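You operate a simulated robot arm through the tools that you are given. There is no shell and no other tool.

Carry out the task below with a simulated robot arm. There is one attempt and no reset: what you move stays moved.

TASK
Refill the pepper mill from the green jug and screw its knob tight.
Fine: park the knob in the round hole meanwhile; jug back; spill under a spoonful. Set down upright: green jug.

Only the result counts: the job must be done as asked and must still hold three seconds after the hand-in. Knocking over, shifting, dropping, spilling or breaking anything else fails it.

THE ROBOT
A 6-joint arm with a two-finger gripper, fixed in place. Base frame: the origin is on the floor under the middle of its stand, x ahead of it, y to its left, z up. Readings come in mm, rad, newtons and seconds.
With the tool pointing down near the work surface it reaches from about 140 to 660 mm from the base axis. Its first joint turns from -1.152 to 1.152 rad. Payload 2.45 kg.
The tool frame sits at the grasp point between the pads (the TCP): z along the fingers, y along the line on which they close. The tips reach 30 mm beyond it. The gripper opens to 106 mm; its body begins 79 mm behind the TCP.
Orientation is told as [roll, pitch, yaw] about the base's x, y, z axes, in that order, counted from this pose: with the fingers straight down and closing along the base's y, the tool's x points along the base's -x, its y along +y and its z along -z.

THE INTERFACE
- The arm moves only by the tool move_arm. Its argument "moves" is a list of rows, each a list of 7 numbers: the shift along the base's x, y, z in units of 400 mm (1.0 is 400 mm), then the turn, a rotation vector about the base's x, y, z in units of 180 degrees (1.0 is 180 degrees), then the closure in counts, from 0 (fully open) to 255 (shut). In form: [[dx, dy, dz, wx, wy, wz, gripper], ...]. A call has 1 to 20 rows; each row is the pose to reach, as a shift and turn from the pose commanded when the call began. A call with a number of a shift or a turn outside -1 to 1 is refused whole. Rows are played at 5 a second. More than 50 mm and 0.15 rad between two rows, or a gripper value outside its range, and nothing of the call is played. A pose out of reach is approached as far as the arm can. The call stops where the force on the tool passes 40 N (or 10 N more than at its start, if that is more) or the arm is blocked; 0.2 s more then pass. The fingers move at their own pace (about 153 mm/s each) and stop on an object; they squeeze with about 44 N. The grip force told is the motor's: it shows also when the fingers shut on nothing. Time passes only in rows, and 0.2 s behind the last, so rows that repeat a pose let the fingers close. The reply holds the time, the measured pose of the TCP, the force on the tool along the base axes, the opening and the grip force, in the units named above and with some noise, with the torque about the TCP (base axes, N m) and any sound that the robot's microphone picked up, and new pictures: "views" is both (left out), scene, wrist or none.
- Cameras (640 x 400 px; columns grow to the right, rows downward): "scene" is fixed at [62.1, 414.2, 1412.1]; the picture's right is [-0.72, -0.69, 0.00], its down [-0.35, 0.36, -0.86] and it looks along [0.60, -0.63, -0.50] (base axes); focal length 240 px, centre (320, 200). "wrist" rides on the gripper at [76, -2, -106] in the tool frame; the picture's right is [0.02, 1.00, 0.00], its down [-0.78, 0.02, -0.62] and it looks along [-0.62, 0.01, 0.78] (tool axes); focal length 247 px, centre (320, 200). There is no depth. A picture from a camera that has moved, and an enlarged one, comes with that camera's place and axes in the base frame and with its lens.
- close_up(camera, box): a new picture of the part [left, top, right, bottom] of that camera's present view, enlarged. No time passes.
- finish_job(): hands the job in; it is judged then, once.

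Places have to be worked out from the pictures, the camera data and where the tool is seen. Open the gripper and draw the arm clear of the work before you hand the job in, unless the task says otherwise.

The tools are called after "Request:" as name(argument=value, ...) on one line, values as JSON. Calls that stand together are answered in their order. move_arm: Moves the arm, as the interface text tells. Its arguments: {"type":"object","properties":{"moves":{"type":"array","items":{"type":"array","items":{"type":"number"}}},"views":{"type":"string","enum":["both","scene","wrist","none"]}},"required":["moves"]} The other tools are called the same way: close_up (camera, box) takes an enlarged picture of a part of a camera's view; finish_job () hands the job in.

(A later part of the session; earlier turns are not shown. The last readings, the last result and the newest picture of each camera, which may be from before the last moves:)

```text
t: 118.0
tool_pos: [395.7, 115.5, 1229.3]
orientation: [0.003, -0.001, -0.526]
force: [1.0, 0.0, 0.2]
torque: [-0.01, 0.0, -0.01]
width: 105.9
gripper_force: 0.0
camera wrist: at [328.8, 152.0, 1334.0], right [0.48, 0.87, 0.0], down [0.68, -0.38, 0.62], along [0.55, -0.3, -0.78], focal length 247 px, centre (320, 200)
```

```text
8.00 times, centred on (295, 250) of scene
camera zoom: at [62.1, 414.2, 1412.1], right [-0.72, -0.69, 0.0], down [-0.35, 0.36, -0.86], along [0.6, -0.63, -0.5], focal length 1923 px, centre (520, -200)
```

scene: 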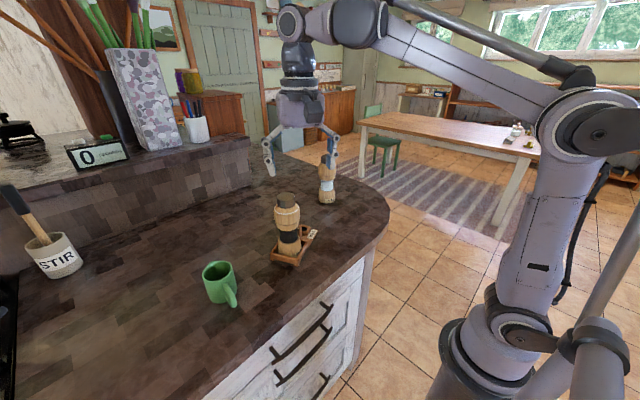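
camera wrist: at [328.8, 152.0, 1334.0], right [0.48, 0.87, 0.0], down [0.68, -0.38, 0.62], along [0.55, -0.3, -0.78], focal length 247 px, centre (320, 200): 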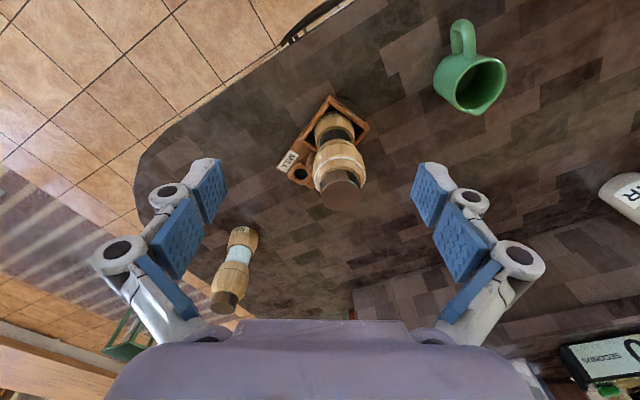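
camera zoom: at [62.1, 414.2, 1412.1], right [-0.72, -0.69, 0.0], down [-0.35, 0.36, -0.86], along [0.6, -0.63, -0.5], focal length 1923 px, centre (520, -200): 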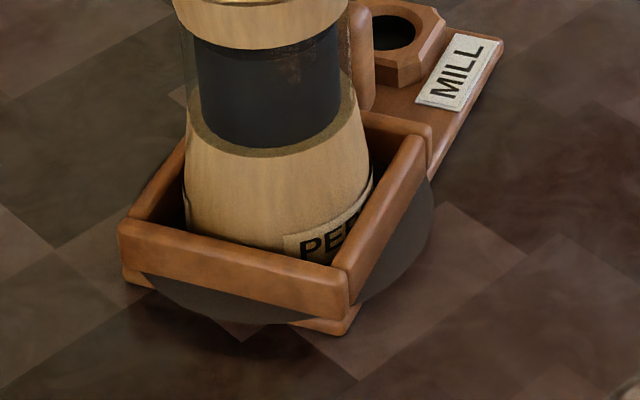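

The grey disc is centred under the mill. Before going on I'll compare the knob seat with the very first picture, using the same crop as at the start.

Request:
close_up(camera="scene", box=[260, 180, 340, 275])

Request:
close_up(camera="scene", box=[275, 185, 305, 215])

Request:
close_up(camera="wrist", box=[300, 130, 380, 220])

```text
4.21 times, centred on (300, 228) of scene
camera zoom: at [62.1, 414.2, 1412.1], right [-0.72, -0.69, 0.0], down [-0.35, 0.36, -0.86], along [0.6, -0.63, -0.5], focal length 1012 px, centre (404, 84)
```

zoom: 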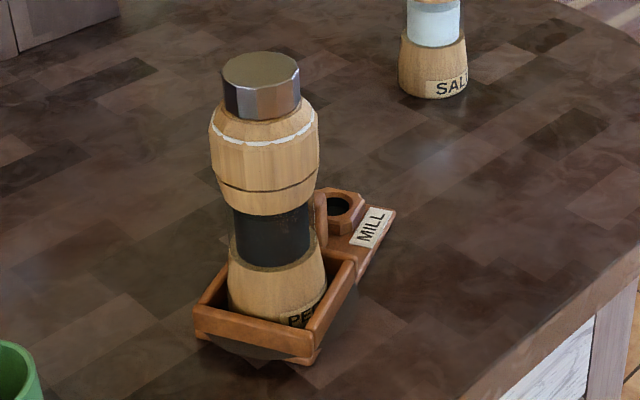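

```text
13.33 times, centred on (290, 200) of scene
camera zoom: at [62.1, 414.2, 1412.1], right [-0.72, -0.69, 0.0], down [-0.35, 0.36, -0.86], along [0.6, -0.63, -0.5], focal length 3205 px, centre (720, 200)
```

zoom: 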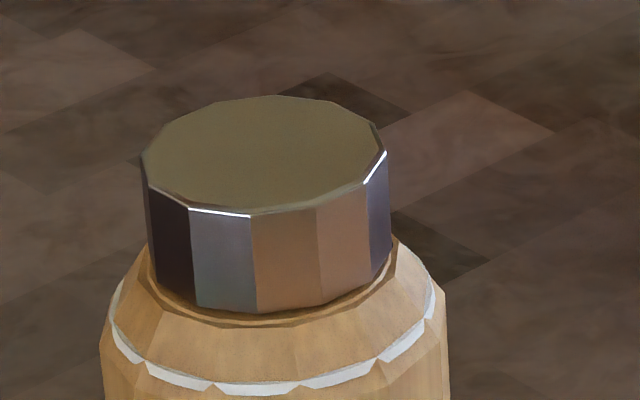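

```text
4.44 times, centred on (340, 175) of wrist
camera zoom: at [328.8, 152.0, 1334.0], right [0.48, 0.87, 0.0], down [0.68, -0.38, 0.62], along [0.55, -0.3, -0.78], focal length 1098 px, centre (231, 311)
```

zoom: 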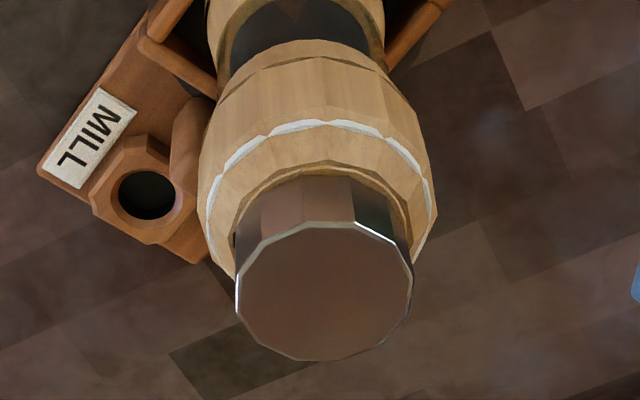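

The knob appears about 1 mm proud of its seat, so it still needs turning clockwise. The disc hasn't grown since it appeared. I'll return above the mill with yaw about 2.0 for a fresh long turn, and measure the knob centre from that side.

Request:
move_arm(moves=[[0.012, -0.003, -0.005, 0, 0, 0.0447, 0], [0.025, -0.006, -0.01, 0, 0, 0.0893, 0], [0.04, -0.01, -0.015, 0, 0, 0.134, 0], [0.053, -0.014, -0.02, 0, 0, 0.1787, 0], [0.066, -0.018, -0.025, 0, 0, 0.2233, 0], [0.08, -0.021, -0.03, 0, 0, 0.268, 0], [0.093, -0.024, -0.035, 0, 0, 0.3127, 0], [0.106, -0.028, -0.04, 0, 0, 0.3573, 0], [0.12, -0.031, -0.045, 0, 0, 0.402, 0], [0.133, -0.035, -0.05, 0, 0, 0.4467, 0], [0.146, -0.038, -0.055, 0, 0, 0.4913, 0], [0.16, -0.042, -0.06, 0, 0, 0.536, 0], [0.173, -0.045, -0.07, 0, 0, 0.5807, 0], [0.186, -0.049, -0.08, 0, 0, 0.6253, 40], [0.2, -0.052, -0.09, 0, 0, 0.67, 70], [0.213, -0.056, -0.1, 0, 0, 0.7147, 100], [0.226, -0.059, -0.11, 0, 0, 0.7593, 100], [0.2395, -0.062, -0.12, 0, 0, 0.804, 100], [0.2395, -0.062, -0.12, 0, 0, 0.804, 100]])

Request:
close_up(camera="wrist", box=[250, 40, 390, 200])

Request:
close_up(camera="scene", box=[265, 200, 325, 280])

```text
t: 122.0
tool_pos: [491.4, 91.4, 1179.7]
orientation: [0.003, 0.001, 2.0]
force: [0.3, 0.3, -0.2]
torque: [-0.04, 0.02, -0.01]
width: 64.3
gripper_force: 0.1
camera wrist: at [525.0, 21.3, 1284.8], right [-0.9, -0.44, 0.0], down [-0.34, 0.71, 0.62], along [-0.27, 0.56, -0.78], focal length 247 px, centre (320, 200)
```

scene: 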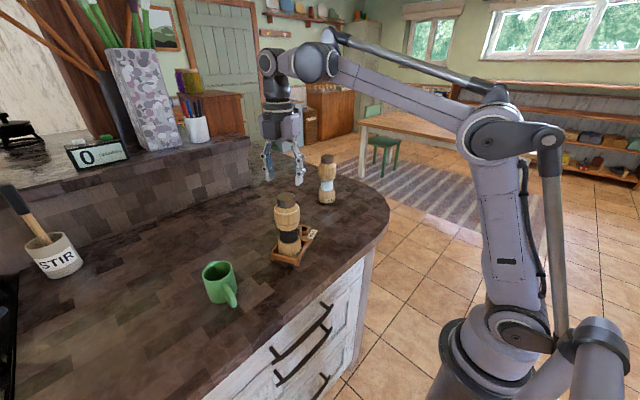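
wrist: 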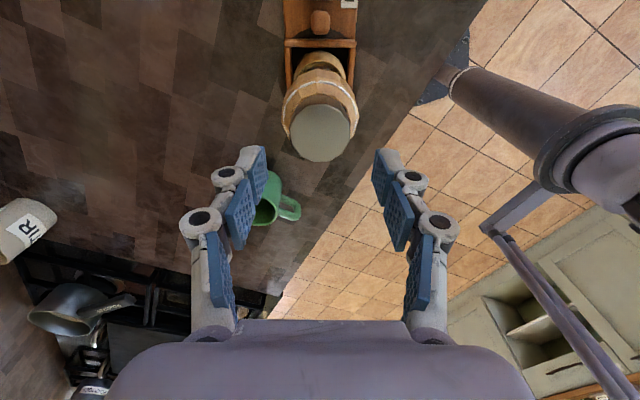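

```text
2.50 times, centred on (320, 120) of wrist
camera zoom: at [525.0, 21.3, 1284.8], right [-0.9, -0.44, 0.0], down [-0.34, 0.71, 0.62], along [-0.27, 0.56, -0.78], focal length 617 px, centre (320, 400)
```

zoom: 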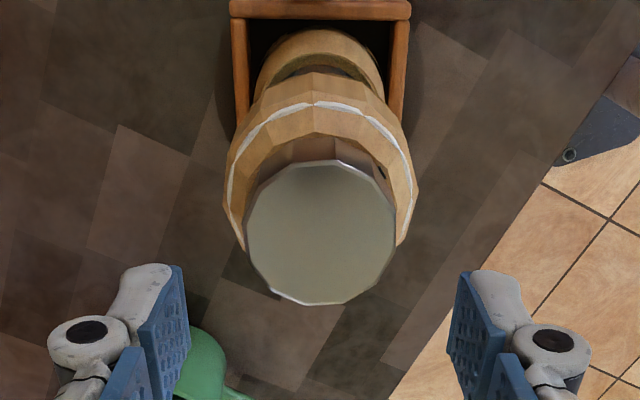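

```text
5.00 times, centred on (295, 240) of scene
camera zoom: at [62.1, 414.2, 1412.1], right [-0.72, -0.69, 0.0], down [-0.35, 0.36, -0.86], along [0.6, -0.63, -0.5], focal length 1202 px, centre (445, 0)
```

zoom: 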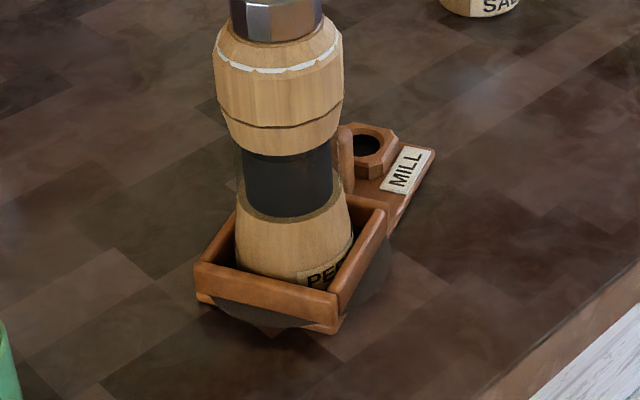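

The knob centre works out to about (491.3, 90.4). I'll descend on it, grip, and read the side forces.

Request:
move_arm(moves=[[0, -0.0015, -0.05, 0, 0, 0, 100], [0, -0.0015, -0.1, 0, 0, 0, 100], [0, -0.0015, -0.125, 0, 0, 0, 100], [0, -0.0015, -0.129, 0, 0, 0, 100], [0, -0.0015, -0.129, 0, 0, 0, 160], [0, -0.0015, -0.129, 0, 0, 0, 255], [0, -0.0015, -0.129, 0, 0, 0, 255], [0, -0.0015, -0.129, 0, 0, 0, 255]], views="wrist")

Request:
close_up(camera="wrist", box=[270, 80, 370, 180])

```text
t: 123.8
tool_pos: [490.5, 90.1, 1128.1]
orientation: [0.003, -0.001, 1.999]
force: [2.2, 0.6, 3.4]
torque: [0.11, -0.12, 0.01]
width: 44.9
gripper_force: 44.2
camera wrist: at [524.0, 21.1, 1232.8], right [-0.9, -0.43, 0.0], down [-0.34, 0.71, 0.62], along [-0.27, 0.56, -0.78], focal length 247 px, centre (320, 200)
```

wrist: 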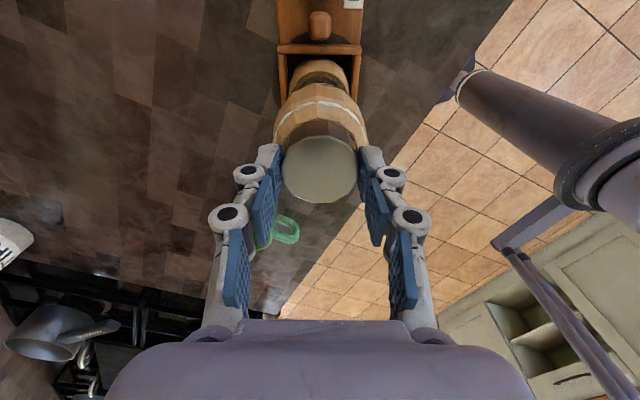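

```text
4.00 times, centred on (320, 130) of wrist
camera zoom: at [524.0, 21.1, 1232.8], right [-0.9, -0.43, 0.0], down [-0.34, 0.71, 0.62], along [-0.27, 0.56, -0.78], focal length 988 px, centre (320, 480)
```

zoom: 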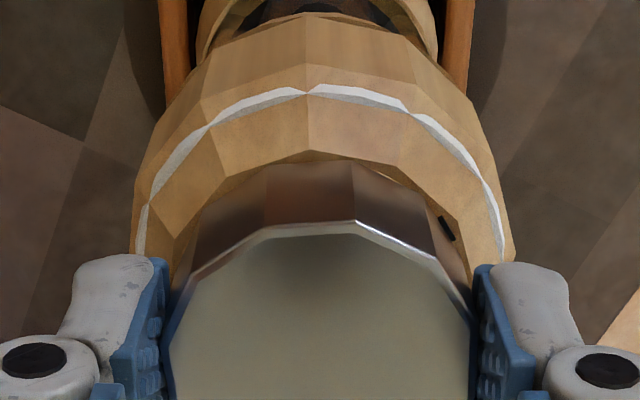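

Gripped with small side forces. I'll turn clockwise 0.84 rad with a 0.4 mm downward follow.

Request:
move_arm(moves=[[0, 0, -0.0001, 0, 0, -0.0445, 255], [0, 0, -0.0003, 0, 0, -0.089, 255], [0, 0, -0.0005, 0, 0, -0.1335, 255], [0, 0, -0.0007, 0, 0, -0.178, 255], [0, 0, -0.0009, 0, 0, -0.2225, 255], [0, 0, -0.001, 0, 0, -0.267, 255], [0, 0, -0.001, 0, 0, -0.267, 255]], views="none")

Request:
close_up(camera="scene", box=[265, 190, 325, 280])

Request:
close_up(camera="wrist", box=[270, 80, 370, 180])

```text
t: 125.4
tool_pos: [491.2, 90.0, 1127.9]
orientation: [0.002, 0.0, 1.158]
force: [0.4, -0.4, -4.4]
torque: [-0.06, 0.14, -0.01]
width: 44.7
gripper_force: 43.7
```

```text
4.44 times, centred on (295, 235) of scene
camera zoom: at [62.2, 414.2, 1412.1], right [-0.72, -0.69, 0.0], down [-0.35, 0.36, -0.86], along [0.6, -0.63, -0.5], focal length 1068 px, centre (431, 44)
```

zoom: 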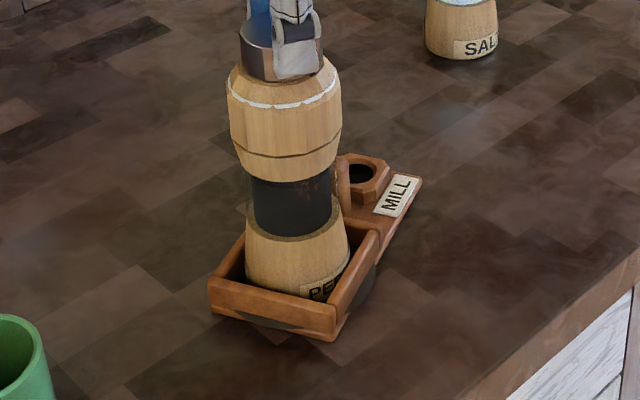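

```text
4.00 times, centred on (320, 130) of wrist
camera zoom: at [461.8, 18.4, 1232.7], right [-0.92, 0.38, 0.0], down [0.3, 0.72, 0.62], along [0.24, 0.58, -0.78], focal length 988 px, centre (320, 480)
```

zoom: 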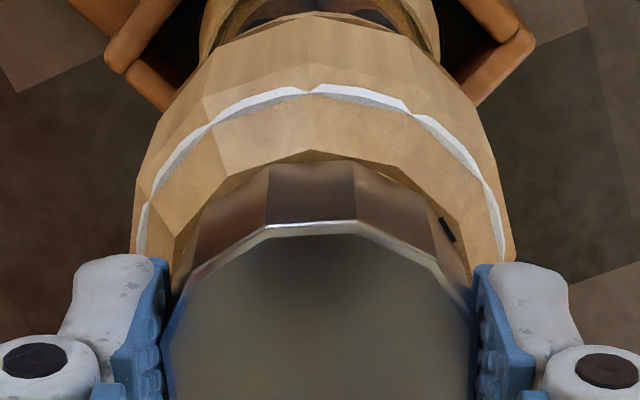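

In the wrist view the barrel's index mark stayed fixed relative to the gripper during this turn. So the knob now drags the mill's head round on its base, and they are coupled. I'll zoom to check the disc and the head closely before continuing.

Request:
close_up(camera="scene", box=[270, 225, 320, 275])

Request:
close_up(camera="scene", box=[270, 185, 310, 235])

```text
8.00 times, centred on (295, 250) of scene
camera zoom: at [62.2, 414.2, 1412.1], right [-0.72, -0.69, 0.0], down [-0.35, 0.36, -0.86], along [0.6, -0.63, -0.5], focal length 1923 px, centre (520, -200)
```

zoom: 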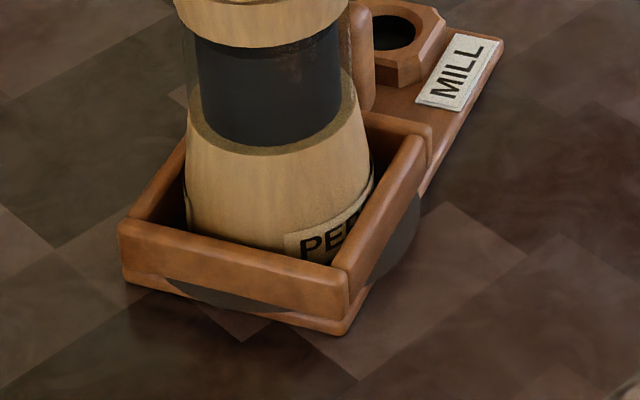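

```text
8.00 times, centred on (290, 210) of scene
camera zoom: at [62.2, 414.2, 1412.1], right [-0.72, -0.69, 0.0], down [-0.35, 0.36, -0.86], along [0.6, -0.63, -0.5], focal length 1923 px, centre (560, 120)
```

zoom: 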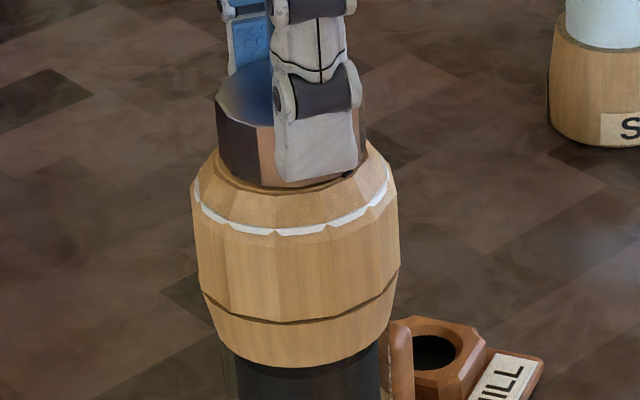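

The disc now looks slightly smaller, so it isn't spilled material piling up, and the pepper level is the same. I'll continue clockwise another 0.84 rad with slight downward pressure and look for the point where torque builds.

Request:
move_arm(moves=[[0, 0, -0.001, 0, 0, -0.03, 255], [0, 0, -0.001, 0, 0, -0.0745, 255], [0, 0, -0.001, 0, 0, -0.119, 255], [0, 0, -0.001, 0, 0, -0.1635, 255], [0, 0, -0.001, 0, 0, -0.208, 255], [0, 0, -0.001, 0, 0, -0.2525, 255]], views="none")

Request:
close_up(camera="scene", box=[265, 190, 325, 280])

Request:
close_up(camera="wrist", box=[270, 80, 370, 180])

```text
t: 126.8
tool_pos: [491.6, 89.0, 1128.5]
orientation: [0.004, 0.001, 0.362]
force: [-5.0, 0.5, 4.1]
torque: [0.0, 0.41, 0.07]
width: 44.7
gripper_force: 44.1
```

```text
4.44 times, centred on (295, 235) of scene
camera zoom: at [61.9, 414.2, 1412.1], right [-0.72, -0.69, 0.0], down [-0.35, 0.36, -0.86], along [0.6, -0.63, -0.5], focal length 1068 px, centre (431, 44)
```

zoom: 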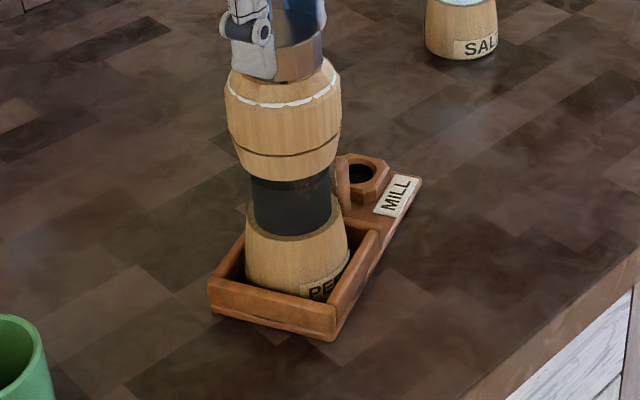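

```text
4.00 times, centred on (320, 130) of wrist
camera zoom: at [419.9, 60.4, 1232.9], right [-0.38, 0.93, 0.0], down [0.73, 0.29, 0.62], along [0.58, 0.24, -0.78], focal length 988 px, centre (320, 480)
```

zoom: 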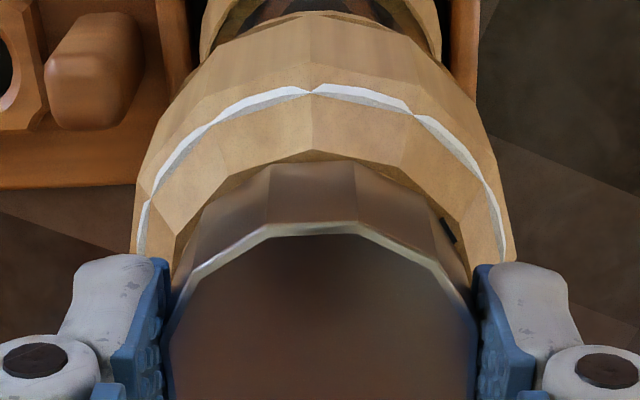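

The disc has vanished, so it was not a spill. The head still turns along with the knob. Pressing harder should hold the head on its base by friction, so I'll press to about 25–30 N while turning clockwise and see whether the knob moves relative to the mark.

Request:
move_arm(moves=[[0, 0, -0.001, 0, 0, 0, 255], [0, 0, -0.0018, 0, 0, 0, 255], [0, 0, -0.0018, 0, 0, -0.03, 255], [0, 0, -0.0018, 0, 0, -0.07, 255], [0, 0, -0.0018, 0, 0, -0.11, 255], [0, 0, -0.0018, 0, 0, -0.15, 255]], views="none")

Request:
close_up(camera="scene", box=[265, 190, 325, 280])

Request:
close_up(camera="wrist", box=[270, 80, 370, 180])

```text
t: 128.2
tool_pos: [490.6, 90.6, 1127.3]
orientation: [0.003, 0.0, -0.108]
force: [-7.2, 3.3, 24.3]
torque: [0.17, 0.36, 0.03]
width: 44.5
gripper_force: 44.5
```

```text
4.44 times, centred on (295, 235) of scene
camera zoom: at [61.5, 414.2, 1412.1], right [-0.72, -0.69, 0.0], down [-0.35, 0.36, -0.86], along [0.6, -0.63, -0.5], focal length 1068 px, centre (431, 44)
```

zoom: 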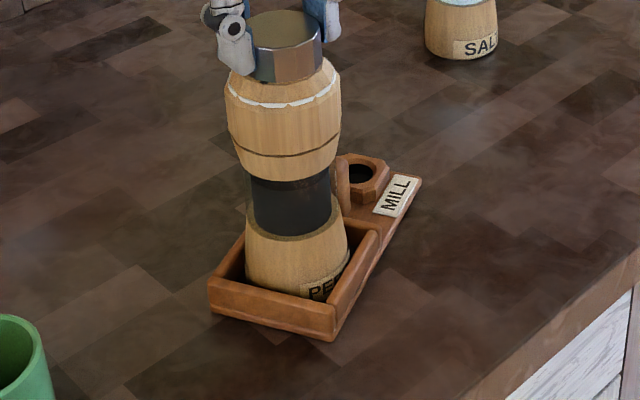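

```text
4.00 times, centred on (320, 130) of wrist
camera zoom: at [414.1, 96.1, 1232.4], right [0.09, 1.0, 0.0], down [0.78, -0.07, 0.62], along [0.62, -0.05, -0.78], focal length 988 px, centre (320, 480)
```

zoom: 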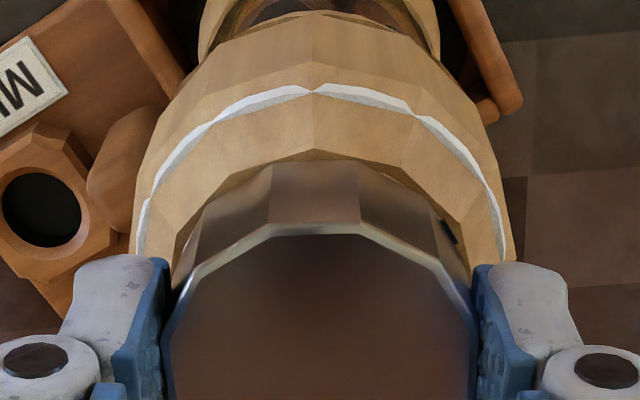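

Even at 24 N the mark stays fixed to the gripper. So the knob is firmly coupled to the head, perhaps about 15° short of its first facet alignment. I'll ease the press and keep turning clockwise to look for a stop of the head on its base.

Request:
move_arm(moves=[[0.001, -0.001, 0.001, 0, 0, -0.0445, 255], [0.002, -0.0015, 0.001, 0, 0, -0.089, 255], [0.003, -0.0015, 0.001, 0, 0, -0.1335, 255], [0.003, -0.0015, 0.001, 0, 0, -0.178, 255], [0.003, -0.0015, 0.001, 0, 0, -0.2225, 255], [0.003, -0.0015, 0.001, 0, 0, -0.267, 255], [0.003, -0.0015, 0.001, 0, 0, -0.3115, 255], [0.003, -0.0015, 0.001, 0, 0, -0.356, 255]], views="none")

Request:
close_up(camera="scene", box=[265, 190, 325, 280])

Request:
close_up(camera="wrist", box=[270, 80, 370, 180])

```text
t: 130.0
tool_pos: [492.7, 89.9, 1127.1]
orientation: [0.005, -0.001, -1.225]
force: [-5.9, 6.9, 27.5]
torque: [0.49, 0.25, 0.02]
width: 44.4
gripper_force: 44.6
```

```text
4.44 times, centred on (295, 235) of scene
camera zoom: at [61.5, 414.3, 1412.1], right [-0.72, -0.69, 0.0], down [-0.35, 0.36, -0.86], along [0.6, -0.63, -0.5], focal length 1068 px, centre (431, 44)
```

zoom: 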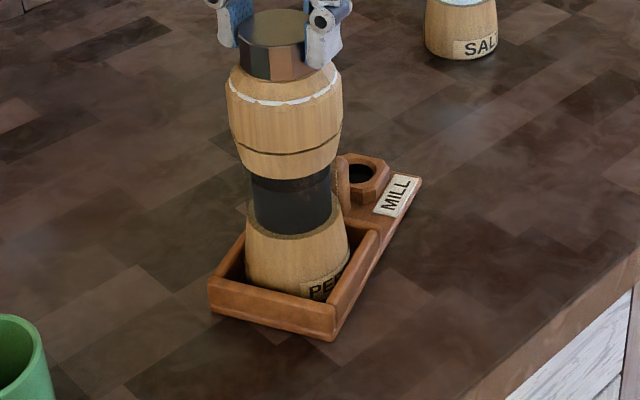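

```text
4.00 times, centred on (320, 130) of wrist
camera zoom: at [464.0, 160.5, 1232.3], right [0.93, 0.36, 0.0], down [0.28, -0.73, 0.62], along [0.23, -0.58, -0.78], focal length 988 px, centre (320, 480)
```

zoom: 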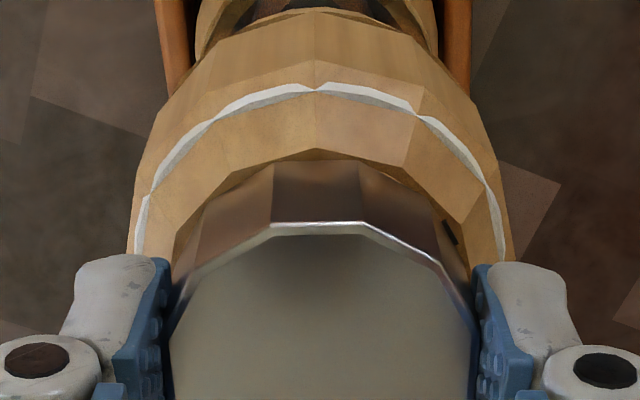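

The axial force keeps changing as the head turns, and the glass looks slightly different. I'll zoom on the glass and head to check that the head isn't rising off its base.

Request:
close_up(camera="scene", box=[275, 222, 305, 252])

Request:
close_up(camera="scene", box=[260, 180, 340, 275])

```text
13.33 times, centred on (290, 237) of scene
camera zoom: at [61.5, 414.3, 1412.1], right [-0.72, -0.69, 0.0], down [-0.35, 0.36, -0.86], along [0.6, -0.63, -0.5], focal length 3205 px, centre (720, -293)
```

zoom: 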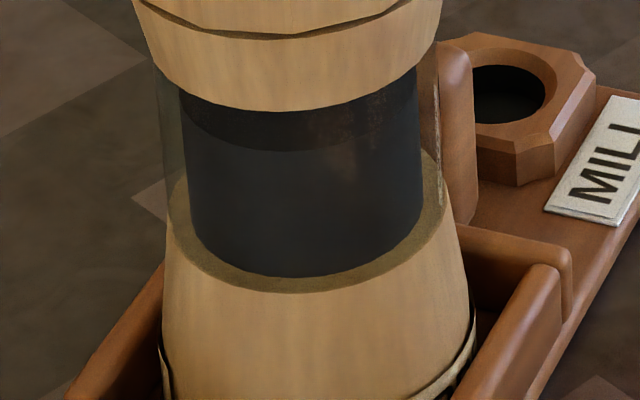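

```text
4.21 times, centred on (300, 228) of scene
camera zoom: at [61.5, 414.3, 1412.1], right [-0.72, -0.69, 0.0], down [-0.35, 0.36, -0.86], along [0.6, -0.63, -0.5], focal length 1012 px, centre (404, 84)
```

zoom: 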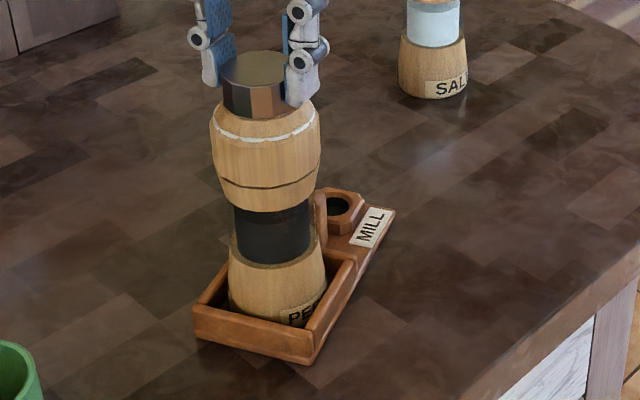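

The pepper level now looks lower than before and the head seems to have lifted slightly, so I should stop turning the head. I'll release the knob gently, move clear, and inspect the settled state.

Request:
move_arm(moves=[[0, 0, 0.001, 0, 0, 0, 255], [0, 0, 0.002, 0, 0, 0, 255], [0, 0, 0.002, 0, 0, 0, 110], [0, 0, 0.002, 0, 0, 0, 100], [0, 0, 0.06, 0, 0, 0, 100], [0, 0, 0.15, 0, 0, 0, 60], [-0.03, 0.08, 0.2, 0, 0, 0, 0], [-0.06, 0.16, 0.25, 0, 0, 0, 0], [-0.06, 0.24, 0.25, 0, 0, 0, 0], [-0.06, 0.24, 0.25, 0, 0, 0, 0]])

Request:
close_up(camera="scene", box=[275, 222, 305, 252])

Request:
close_up(camera="scene", box=[260, 180, 340, 275])

Request:
close_up(camera="scene", box=[275, 185, 305, 215])

Request:
close_up(camera="wrist", box=[240, 40, 400, 220])

```text
t: 132.2
tool_pos: [468.4, 185.4, 1228.4]
orientation: [0.002, 0.0, -1.223]
force: [-0.5, -0.2, 0.4]
torque: [0.01, 0.01, 0.03]
width: 106.2
gripper_force: 0.0
camera wrist: at [440.3, 256.4, 1333.6], right [0.93, 0.36, 0.0], down [0.28, -0.73, 0.62], along [0.23, -0.58, -0.78], focal length 247 px, centre (320, 200)
```

scene: 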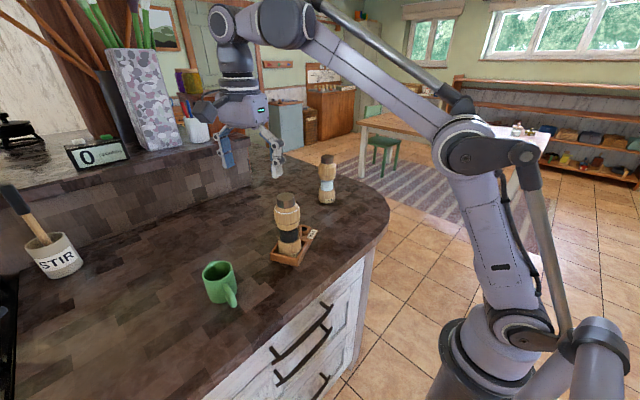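
wrist: 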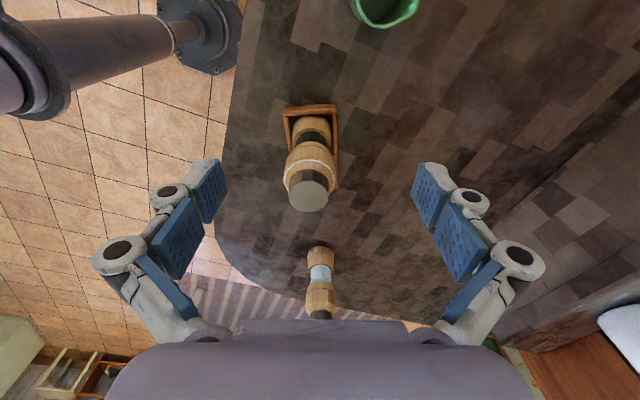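

```text
13.33 times, centred on (290, 237) of scene
camera zoom: at [62.1, 414.2, 1412.1], right [-0.72, -0.69, 0.0], down [-0.35, 0.36, -0.86], along [0.6, -0.63, -0.5], focal length 3205 px, centre (720, -293)
```

zoom: 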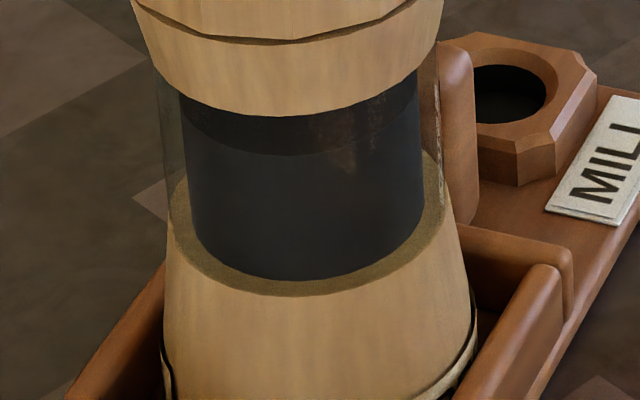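

```text
4.21 times, centred on (300, 228) of scene
camera zoom: at [62.1, 414.2, 1412.1], right [-0.72, -0.69, 0.0], down [-0.35, 0.36, -0.86], along [0.6, -0.63, -0.5], focal length 1012 px, centre (404, 84)
```

zoom: 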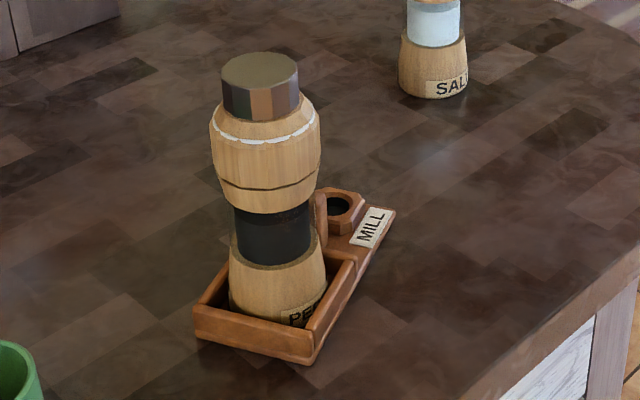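

```text
13.33 times, centred on (290, 200) of scene
camera zoom: at [62.1, 414.2, 1412.1], right [-0.72, -0.69, 0.0], down [-0.35, 0.36, -0.86], along [0.6, -0.63, -0.5], focal length 3205 px, centre (720, 200)
```

zoom: 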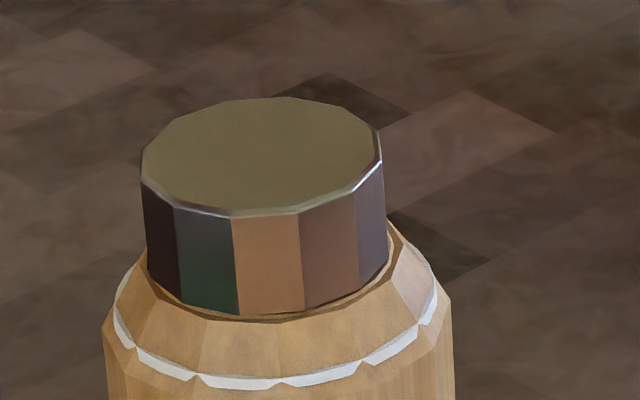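

```text
2.22 times, centred on (320, 130) of wrist
camera zoom: at [440.3, 256.4, 1333.6], right [0.93, 0.36, 0.0], down [0.28, -0.73, 0.62], along [0.23, -0.58, -0.78], focal length 549 px, centre (320, 356)
```

zoom: 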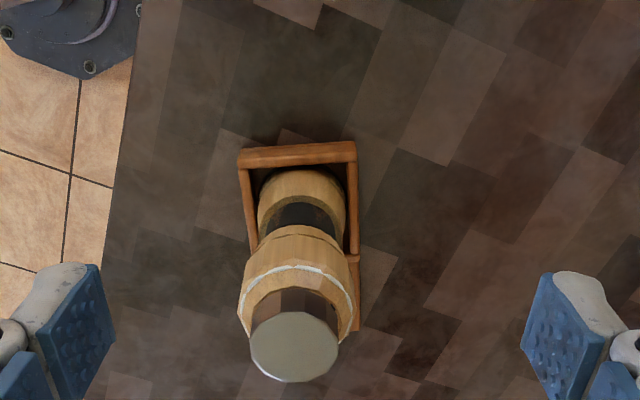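

Settled: the level has dropped about 6–7 mm since the knob went on, and no disc shows now. I'll zoom around the tray from this side for any spilled or ground pepper.

Request:
close_up(camera="wrist", box=[260, 80, 370, 180])

Request:
close_up(camera="scene", box=[260, 225, 320, 285])

```text
4.00 times, centred on (315, 130) of wrist
camera zoom: at [440.3, 256.4, 1333.6], right [0.93, 0.36, 0.0], down [0.28, -0.73, 0.62], along [0.23, -0.58, -0.78], focal length 988 px, centre (340, 480)
```

zoom: 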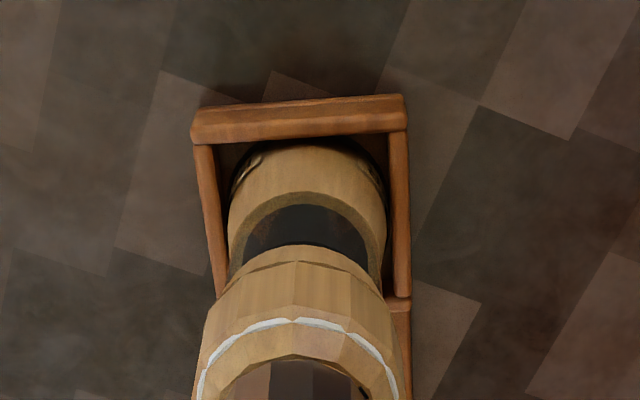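

```text
6.67 times, centred on (290, 255) of scene
camera zoom: at [62.1, 414.2, 1412.1], right [-0.72, -0.69, 0.0], down [-0.35, 0.36, -0.86], along [0.6, -0.63, -0.5], focal length 1602 px, centre (520, -167)
```

zoom: 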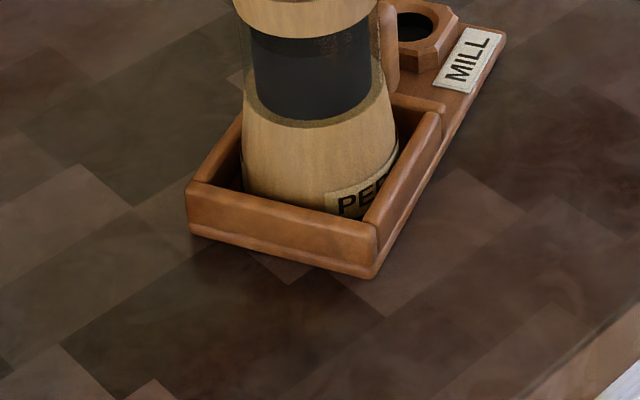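

No pepper is visible on the counter or tray. The knob sits at its original height, and it now carries the head round just as the tight knob did at the start, so I take it as tight. Next I'll turn the tray back to its original orientation by gently pushing its hole-end boss with closed fingers. First I'll go round to its +x side at a safe height.

Request:
move_arm(moves=[[0.013, -0.02, 0, 0, 0, 0.0465, 100], [0.026, -0.042, 0, 0, 0, 0.093, 200], [0.039, -0.063, 0, 0, 0, 0.1395, 255], [0.052, -0.084, 0, 0, 0, 0.186, 255], [0.065, -0.105, 0, 0, 0, 0.2325, 255], [0.078, -0.126, 0, 0, 0, 0.279, 255], [0.091, -0.147, 0, 0, 0, 0.3255, 255], [0.104, -0.168, 0, 0, 0, 0.372, 255], [0.117, -0.189, 0, 0, 0, 0.4185, 255], [0.13, -0.21, 0, 0, 0, 0.465, 255], [0.143, -0.231, 0, 0, 0, 0.5115, 255], [0.156, -0.252, 0, 0, 0, 0.558, 255], [0.169, -0.273, 0, 0, 0, 0.6045, 255], [0.182, -0.294, 0, 0, 0, 0.651, 255], [0.195, -0.315, 0, 0, 0, 0.6975, 255], [0.208, -0.336, 0, 0, 0, 0.744, 255], [0.221, -0.357, 0, 0, 0, 0.7905, 255], [0.234, -0.378, 0, 0, 0, 0.837, 255], [0.25, -0.4, 0, 0, 0, 0.8835, 255], [0.265, -0.42, 0, 0, 0, 0.93, 255]], views="none")

Request:
move_arm(moves=[[0, 0, -0.03, 0, 0, 0.04, 255], [0, 0, -0.1, 0, 0, 0.08, 255], [0, 0, -0.2, 0, 0, 0.095, 255], [0, 0, -0.3, 0, 0, 0.095, 255], [0, 0, -0.38, 0, 0, 0.095, 255], [0, 0, -0.38, 0, 0, 0.095, 255]])

```text
t: 136.4
tool_pos: [545.3, 18.1, 1214.1]
orientation: [0.004, -0.001, 1.628]
force: [-0.3, 0.6, -0.7]
torque: [0.01, 0.01, -0.03]
width: 0.0
gripper_force: 28.9
out of reach, approached as far as the arm can: row 13, 14, 15, 16, 17, 18, 19, 20
```

```text
t: 137.8
tool_pos: [548.2, 18.6, 1064.4]
orientation: [0.003, 0.001, 1.925]
force: [-0.1, 0.6, -0.3]
torque: [0.01, 0.03, 0.02]
width: 0.0
gripper_force: 28.6
camera wrist: at [575.7, -53.4, 1168.9], right [-0.93, -0.37, 0.0], down [-0.29, 0.73, 0.62], along [-0.23, 0.58, -0.78], focal length 247 px, centre (320, 200)
```

scene: 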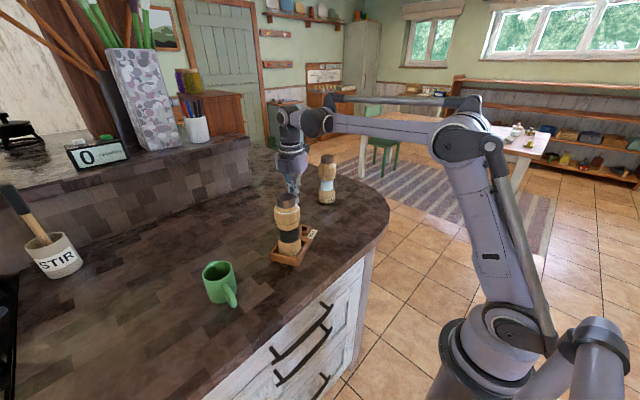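
wrist: 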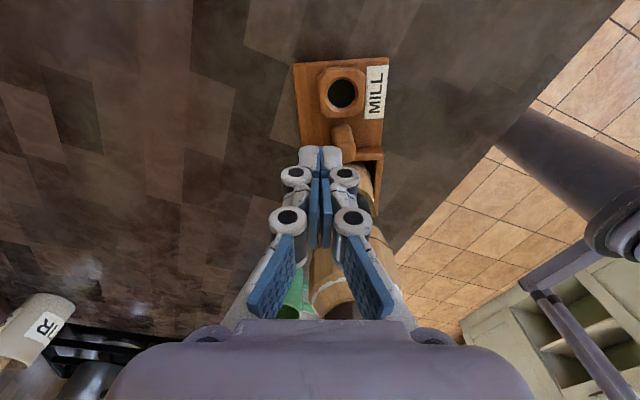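

The arm's high pose was clipped, but it's clear of everything at (548, 19, 1064). I'll shift out to x about 576 beside the boss, then lower the closed tips to about z 933.

Request:
move_arm(moves=[[0.035, 0, 0, 0, 0, 0.012, 255], [0.07, -0.002, 0, 0, 0, 0.024, 255], [0.07, -0.002, -0.08, 0, 0, 0.024, 255], [0.07, -0.002, -0.16, 0, 0, 0.024, 255], [0.07, -0.002, -0.22, 0, 0, 0.024, 255], [0.07, -0.002, -0.245, 0, 0, 0.024, 255], [0.07, -0.002, -0.245, 0, 0, 0.024, 255]])

Request:
close_up(camera="scene", box=[270, 190, 340, 270])

Request:
close_up(camera="wrist", box=[250, 60, 410, 220])

```text
t: 139.4
tool_pos: [574.2, 18.3, 966.7]
orientation: [0.004, 0.002, 2.001]
force: [0.0, -0.3, 0.7]
torque: [0.03, -0.02, 0.0]
width: 0.0
gripper_force: 28.8
camera wrist: at [607.5, -50.4, 1071.6], right [-0.9, -0.44, 0.0], down [-0.34, 0.71, 0.62], along [-0.27, 0.56, -0.78], focal length 247 px, centre (320, 200)
```

scene: 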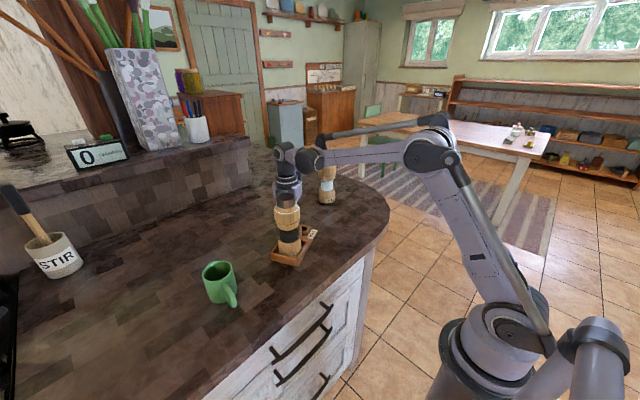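
wrist: 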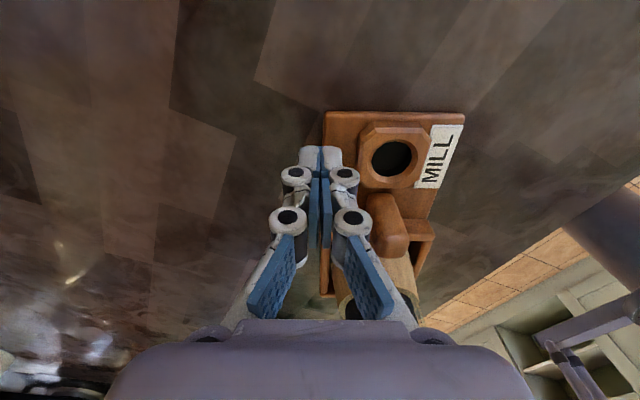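

```text
5.00 times, centred on (305, 230) of scene
camera zoom: at [62.1, 414.2, 1412.1], right [-0.72, -0.69, 0.0], down [-0.35, 0.36, -0.86], along [0.6, -0.63, -0.5], focal length 1202 px, centre (395, 50)
```

zoom: 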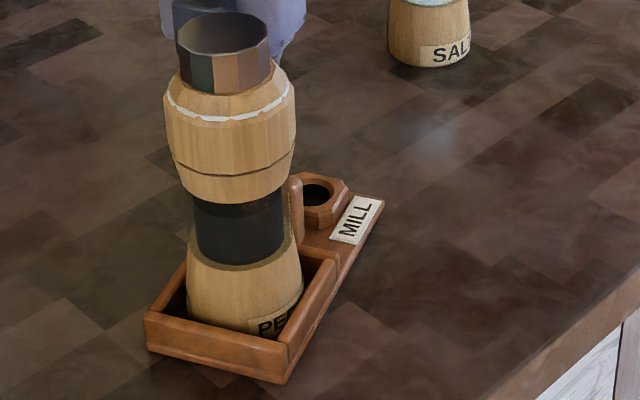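

```text
2.50 times, centred on (330, 140) of wrist
camera zoom: at [607.5, -50.4, 1071.6], right [-0.9, -0.44, 0.0], down [-0.34, 0.71, 0.62], along [-0.27, 0.56, -0.78], focal length 617 px, centre (295, 350)
```

zoom: 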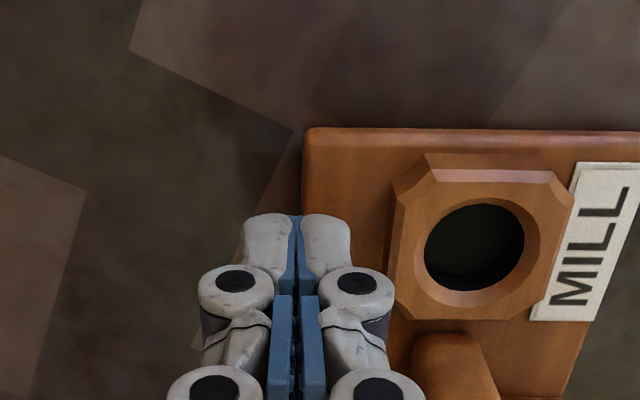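

The closed tips are level with the boss, about 10 mm from its +x face. I'll push it slowly along an arc about the mill, most of the way (about 18°), and then check.

Request:
move_arm(moves=[[0, 0, -0.004, 0, 0, 0, 255], [-0.0105, -0.007, -0.004, 0, 0, 0, 255], [-0.021, -0.014, -0.004, 0, 0, 0, 255], [-0.0315, -0.023, -0.004, 0, 0, -0.016, 255], [-0.0418, -0.032, -0.004, 0, 0, -0.032, 255], [-0.0533, -0.04, -0.004, 0, 0, -0.048, 255], [-0.0648, -0.048, -0.004, 0, 0, -0.067, 255], [-0.0773, -0.0548, -0.004, 0, 0, -0.083, 255], [-0.0895, -0.0615, -0.004, 0, 0, -0.1, 255]])

Request:
close_up(camera="scene", box=[260, 180, 340, 275])

Request:
close_up(camera="wrist", box=[250, 60, 410, 220])

```text
t: 141.4
tool_pos: [540.2, -5.1, 964.9]
orientation: [0.001, -0.003, 1.685]
force: [12.3, 6.0, 36.5]
torque: [-0.08, 0.0, 0.05]
width: 0.0
gripper_force: 28.4
camera wrist: at [550.1, -80.7, 1070.7], right [-0.99, -0.13, 0.0], down [-0.11, 0.78, 0.62], along [-0.08, 0.62, -0.78], focal length 247 px, centre (320, 200)
```

scene: 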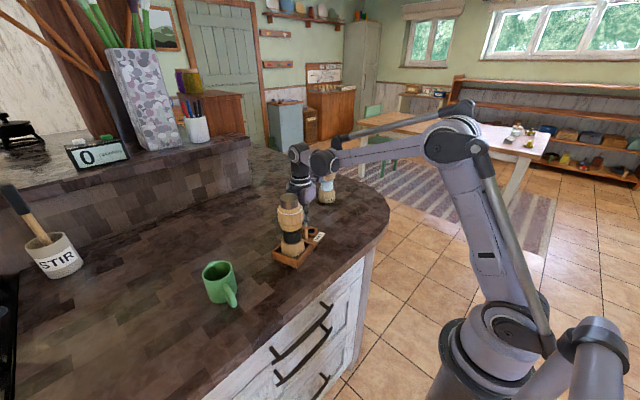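
wrist: 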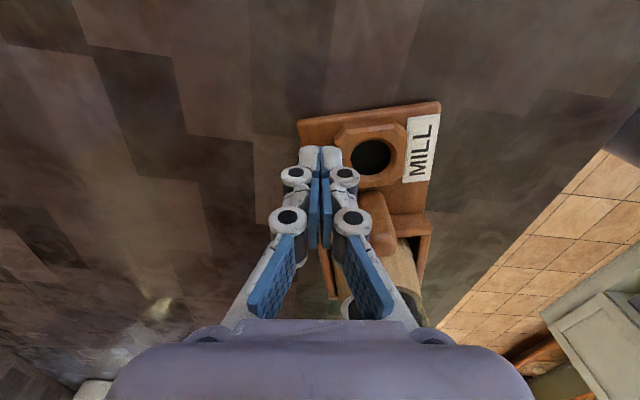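

```text
4.21 times, centred on (300, 228) of scene
camera zoom: at [61.9, 414.4, 1412.1], right [-0.72, -0.69, 0.0], down [-0.35, 0.36, -0.86], along [0.6, -0.63, -0.5], focal length 1012 px, centre (404, 84)
```

zoom: 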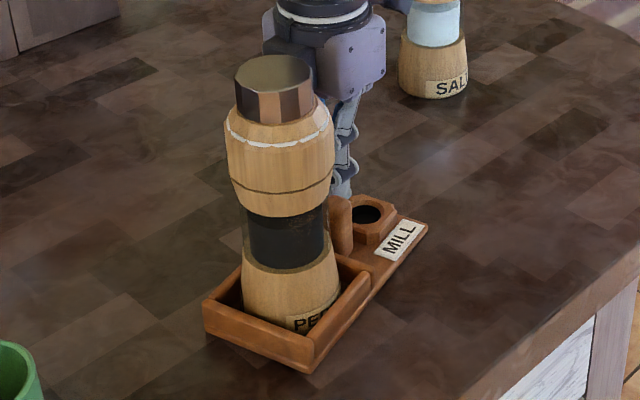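

```text
2.50 times, centred on (330, 140) of wrist
camera zoom: at [550.1, -80.7, 1070.7], right [-0.99, -0.13, 0.0], down [-0.11, 0.78, 0.62], along [-0.08, 0.62, -0.78], focal length 617 px, centre (295, 350)
```

zoom: 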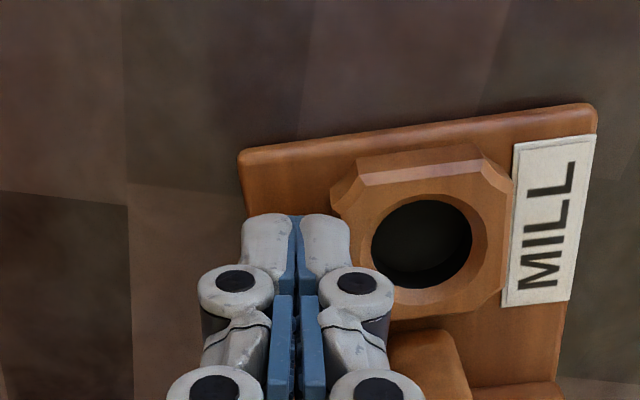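

The tips were pressing on the tray plate (36 N) and dragged the whole tray a few millimetres as well as turning it. I'll lift off straight up and reassess.

Request:
move_arm(moves=[[0, 0, 0.01, 0, 0, 0, 255], [0.01, 0.003, 0.05, 0, 0, 0, 255], [0.03, -0.01, 0.15, 0, 0, 0, 255], [0.03, -0.03, 0.27, 0, 0, 0, 255], [0.03, -0.05, 0.38, 0, 0, 0, 255], [0.03, -0.05, 0.38, 0, 0, 0, 255]])

Request:
close_up(camera="scene", box=[260, 180, 340, 275])

Request:
close_up(camera="wrist", box=[240, 60, 440, 240])

```text
t: 142.8
tool_pos: [552.5, -26.0, 1117.9]
orientation: [0.003, 0.001, 1.687]
force: [-1.0, 0.6, 0.5]
torque: [-0.03, -0.01, -0.05]
width: 0.0
gripper_force: 28.7
camera wrist: at [563.6, -102.1, 1222.3], right [-0.99, -0.14, 0.0], down [-0.1, 0.78, 0.62], along [-0.09, 0.62, -0.78], focal length 247 px, centre (320, 200)
```

scene: 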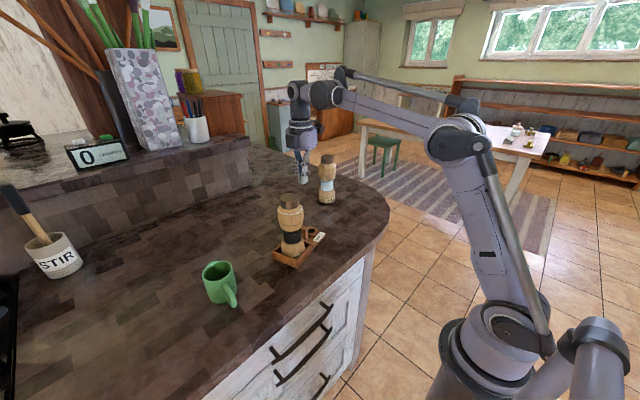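
wrist: 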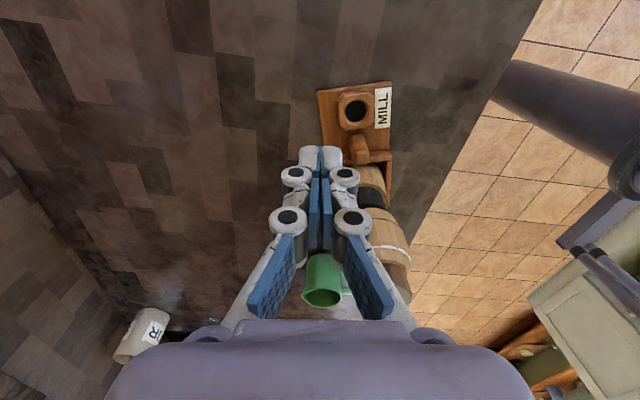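

```text
4.21 times, centred on (300, 228) of scene
camera zoom: at [62.1, 414.2, 1412.1], right [-0.72, -0.69, 0.0], down [-0.35, 0.36, -0.86], along [0.6, -0.63, -0.5], focal length 1012 px, centre (404, 84)
```

zoom: 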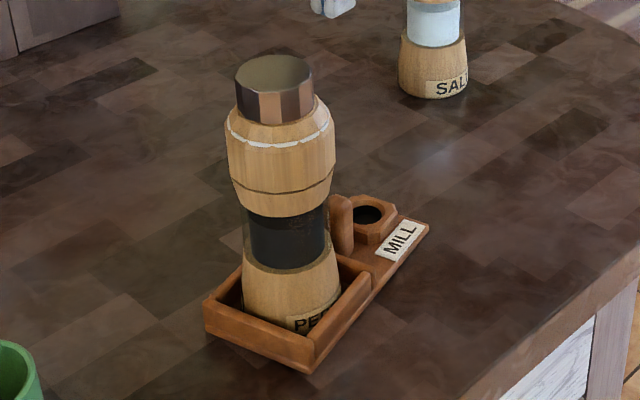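

```text
2.22 times, centred on (340, 150) of wrist
camera zoom: at [563.6, -102.1, 1222.3], right [-0.99, -0.14, 0.0], down [-0.1, 0.78, 0.62], along [-0.09, 0.62, -0.78], focal length 549 px, centre (276, 311)
```

zoom: 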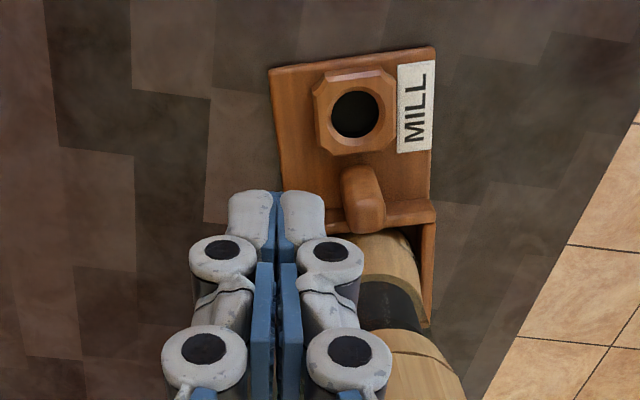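

The mill stands upright. The tray is now about 17° off and shifted roughly 11 mm in -x. The tray's upright peg makes a good handle, so I'll grip it with a tilted tool leaning away from the mill and place the tray back under control. First I'll open and set the yaw.

Request:
move_arm(moves=[[0, 0, 0, 0, 0, 0.03, 160], [0, 0, 0, 0, 0, 0.06, 100], [0, 0, 0, 0, 0, 0.06, 100]], views="none")

Request:
move_arm(moves=[[-0.015, 0, -0.01, 0.032, 0.01, 0, 100], [-0.03, 0, -0.03, 0.064, 0.02, 0, 100], [-0.05, 0, -0.06, 0.096, 0.03, 0, 100], [-0.07, 0, -0.09, 0.128, 0.04, 0, 100], [-0.09, 0, -0.12, 0.159, 0.05, 0, 100], [-0.09, 0, -0.12, 0.159, 0.05, 0, 100]])

Request:
close_up(camera="scene", box=[250, 150, 350, 270])

```text
t: 143.6
tool_pos: [552.9, -27.2, 1117.0]
orientation: [0.005, -0.001, 1.874]
force: [0.0, 0.4, -0.9]
torque: [-0.01, -0.02, -0.01]
width: 64.3
gripper_force: 0.0
```

```text
t: 145.0
tool_pos: [514.4, -25.5, 1068.1]
orientation: [0.002, -0.525, 1.874]
force: [0.6, -0.5, 0.1]
torque: [-0.04, -0.01, 0.0]
width: 64.2
gripper_force: 0.1
camera wrist: at [553.0, -139.1, 1120.6], right [-0.95, -0.32, -0.01], down [-0.12, 0.34, 0.93], along [-0.29, 0.88, -0.37], focal length 247 px, centre (320, 200)
```

scene: 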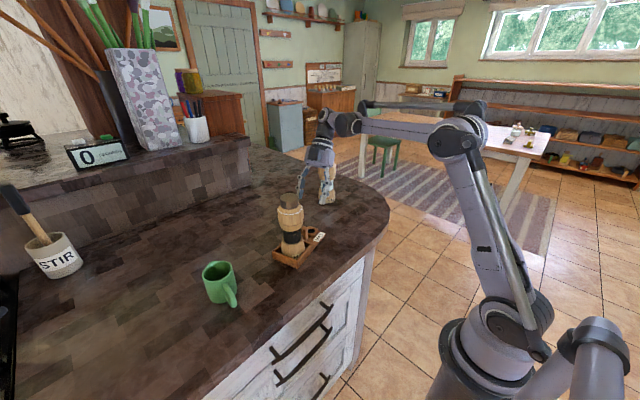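
wrist: 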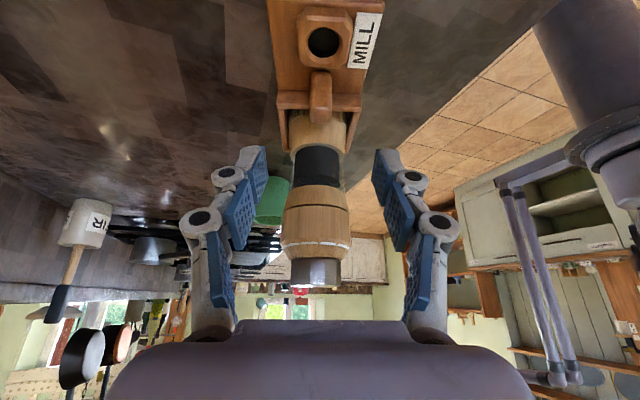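

```text
3.33 times, centred on (300, 210) of scene
camera zoom: at [62.1, 414.2, 1412.1], right [-0.72, -0.69, 0.0], down [-0.35, 0.36, -0.86], along [0.6, -0.63, -0.5], focal length 801 px, centre (387, 167)
```

zoom: 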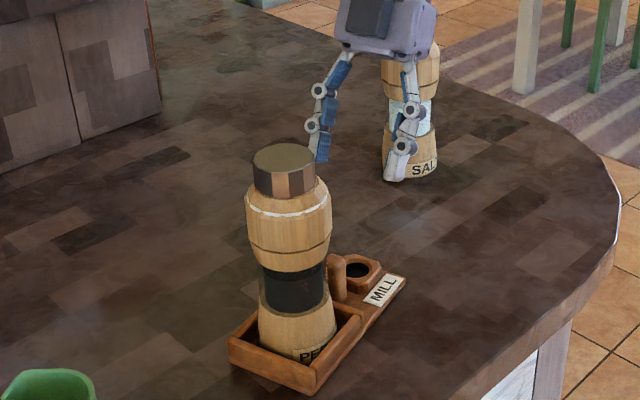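

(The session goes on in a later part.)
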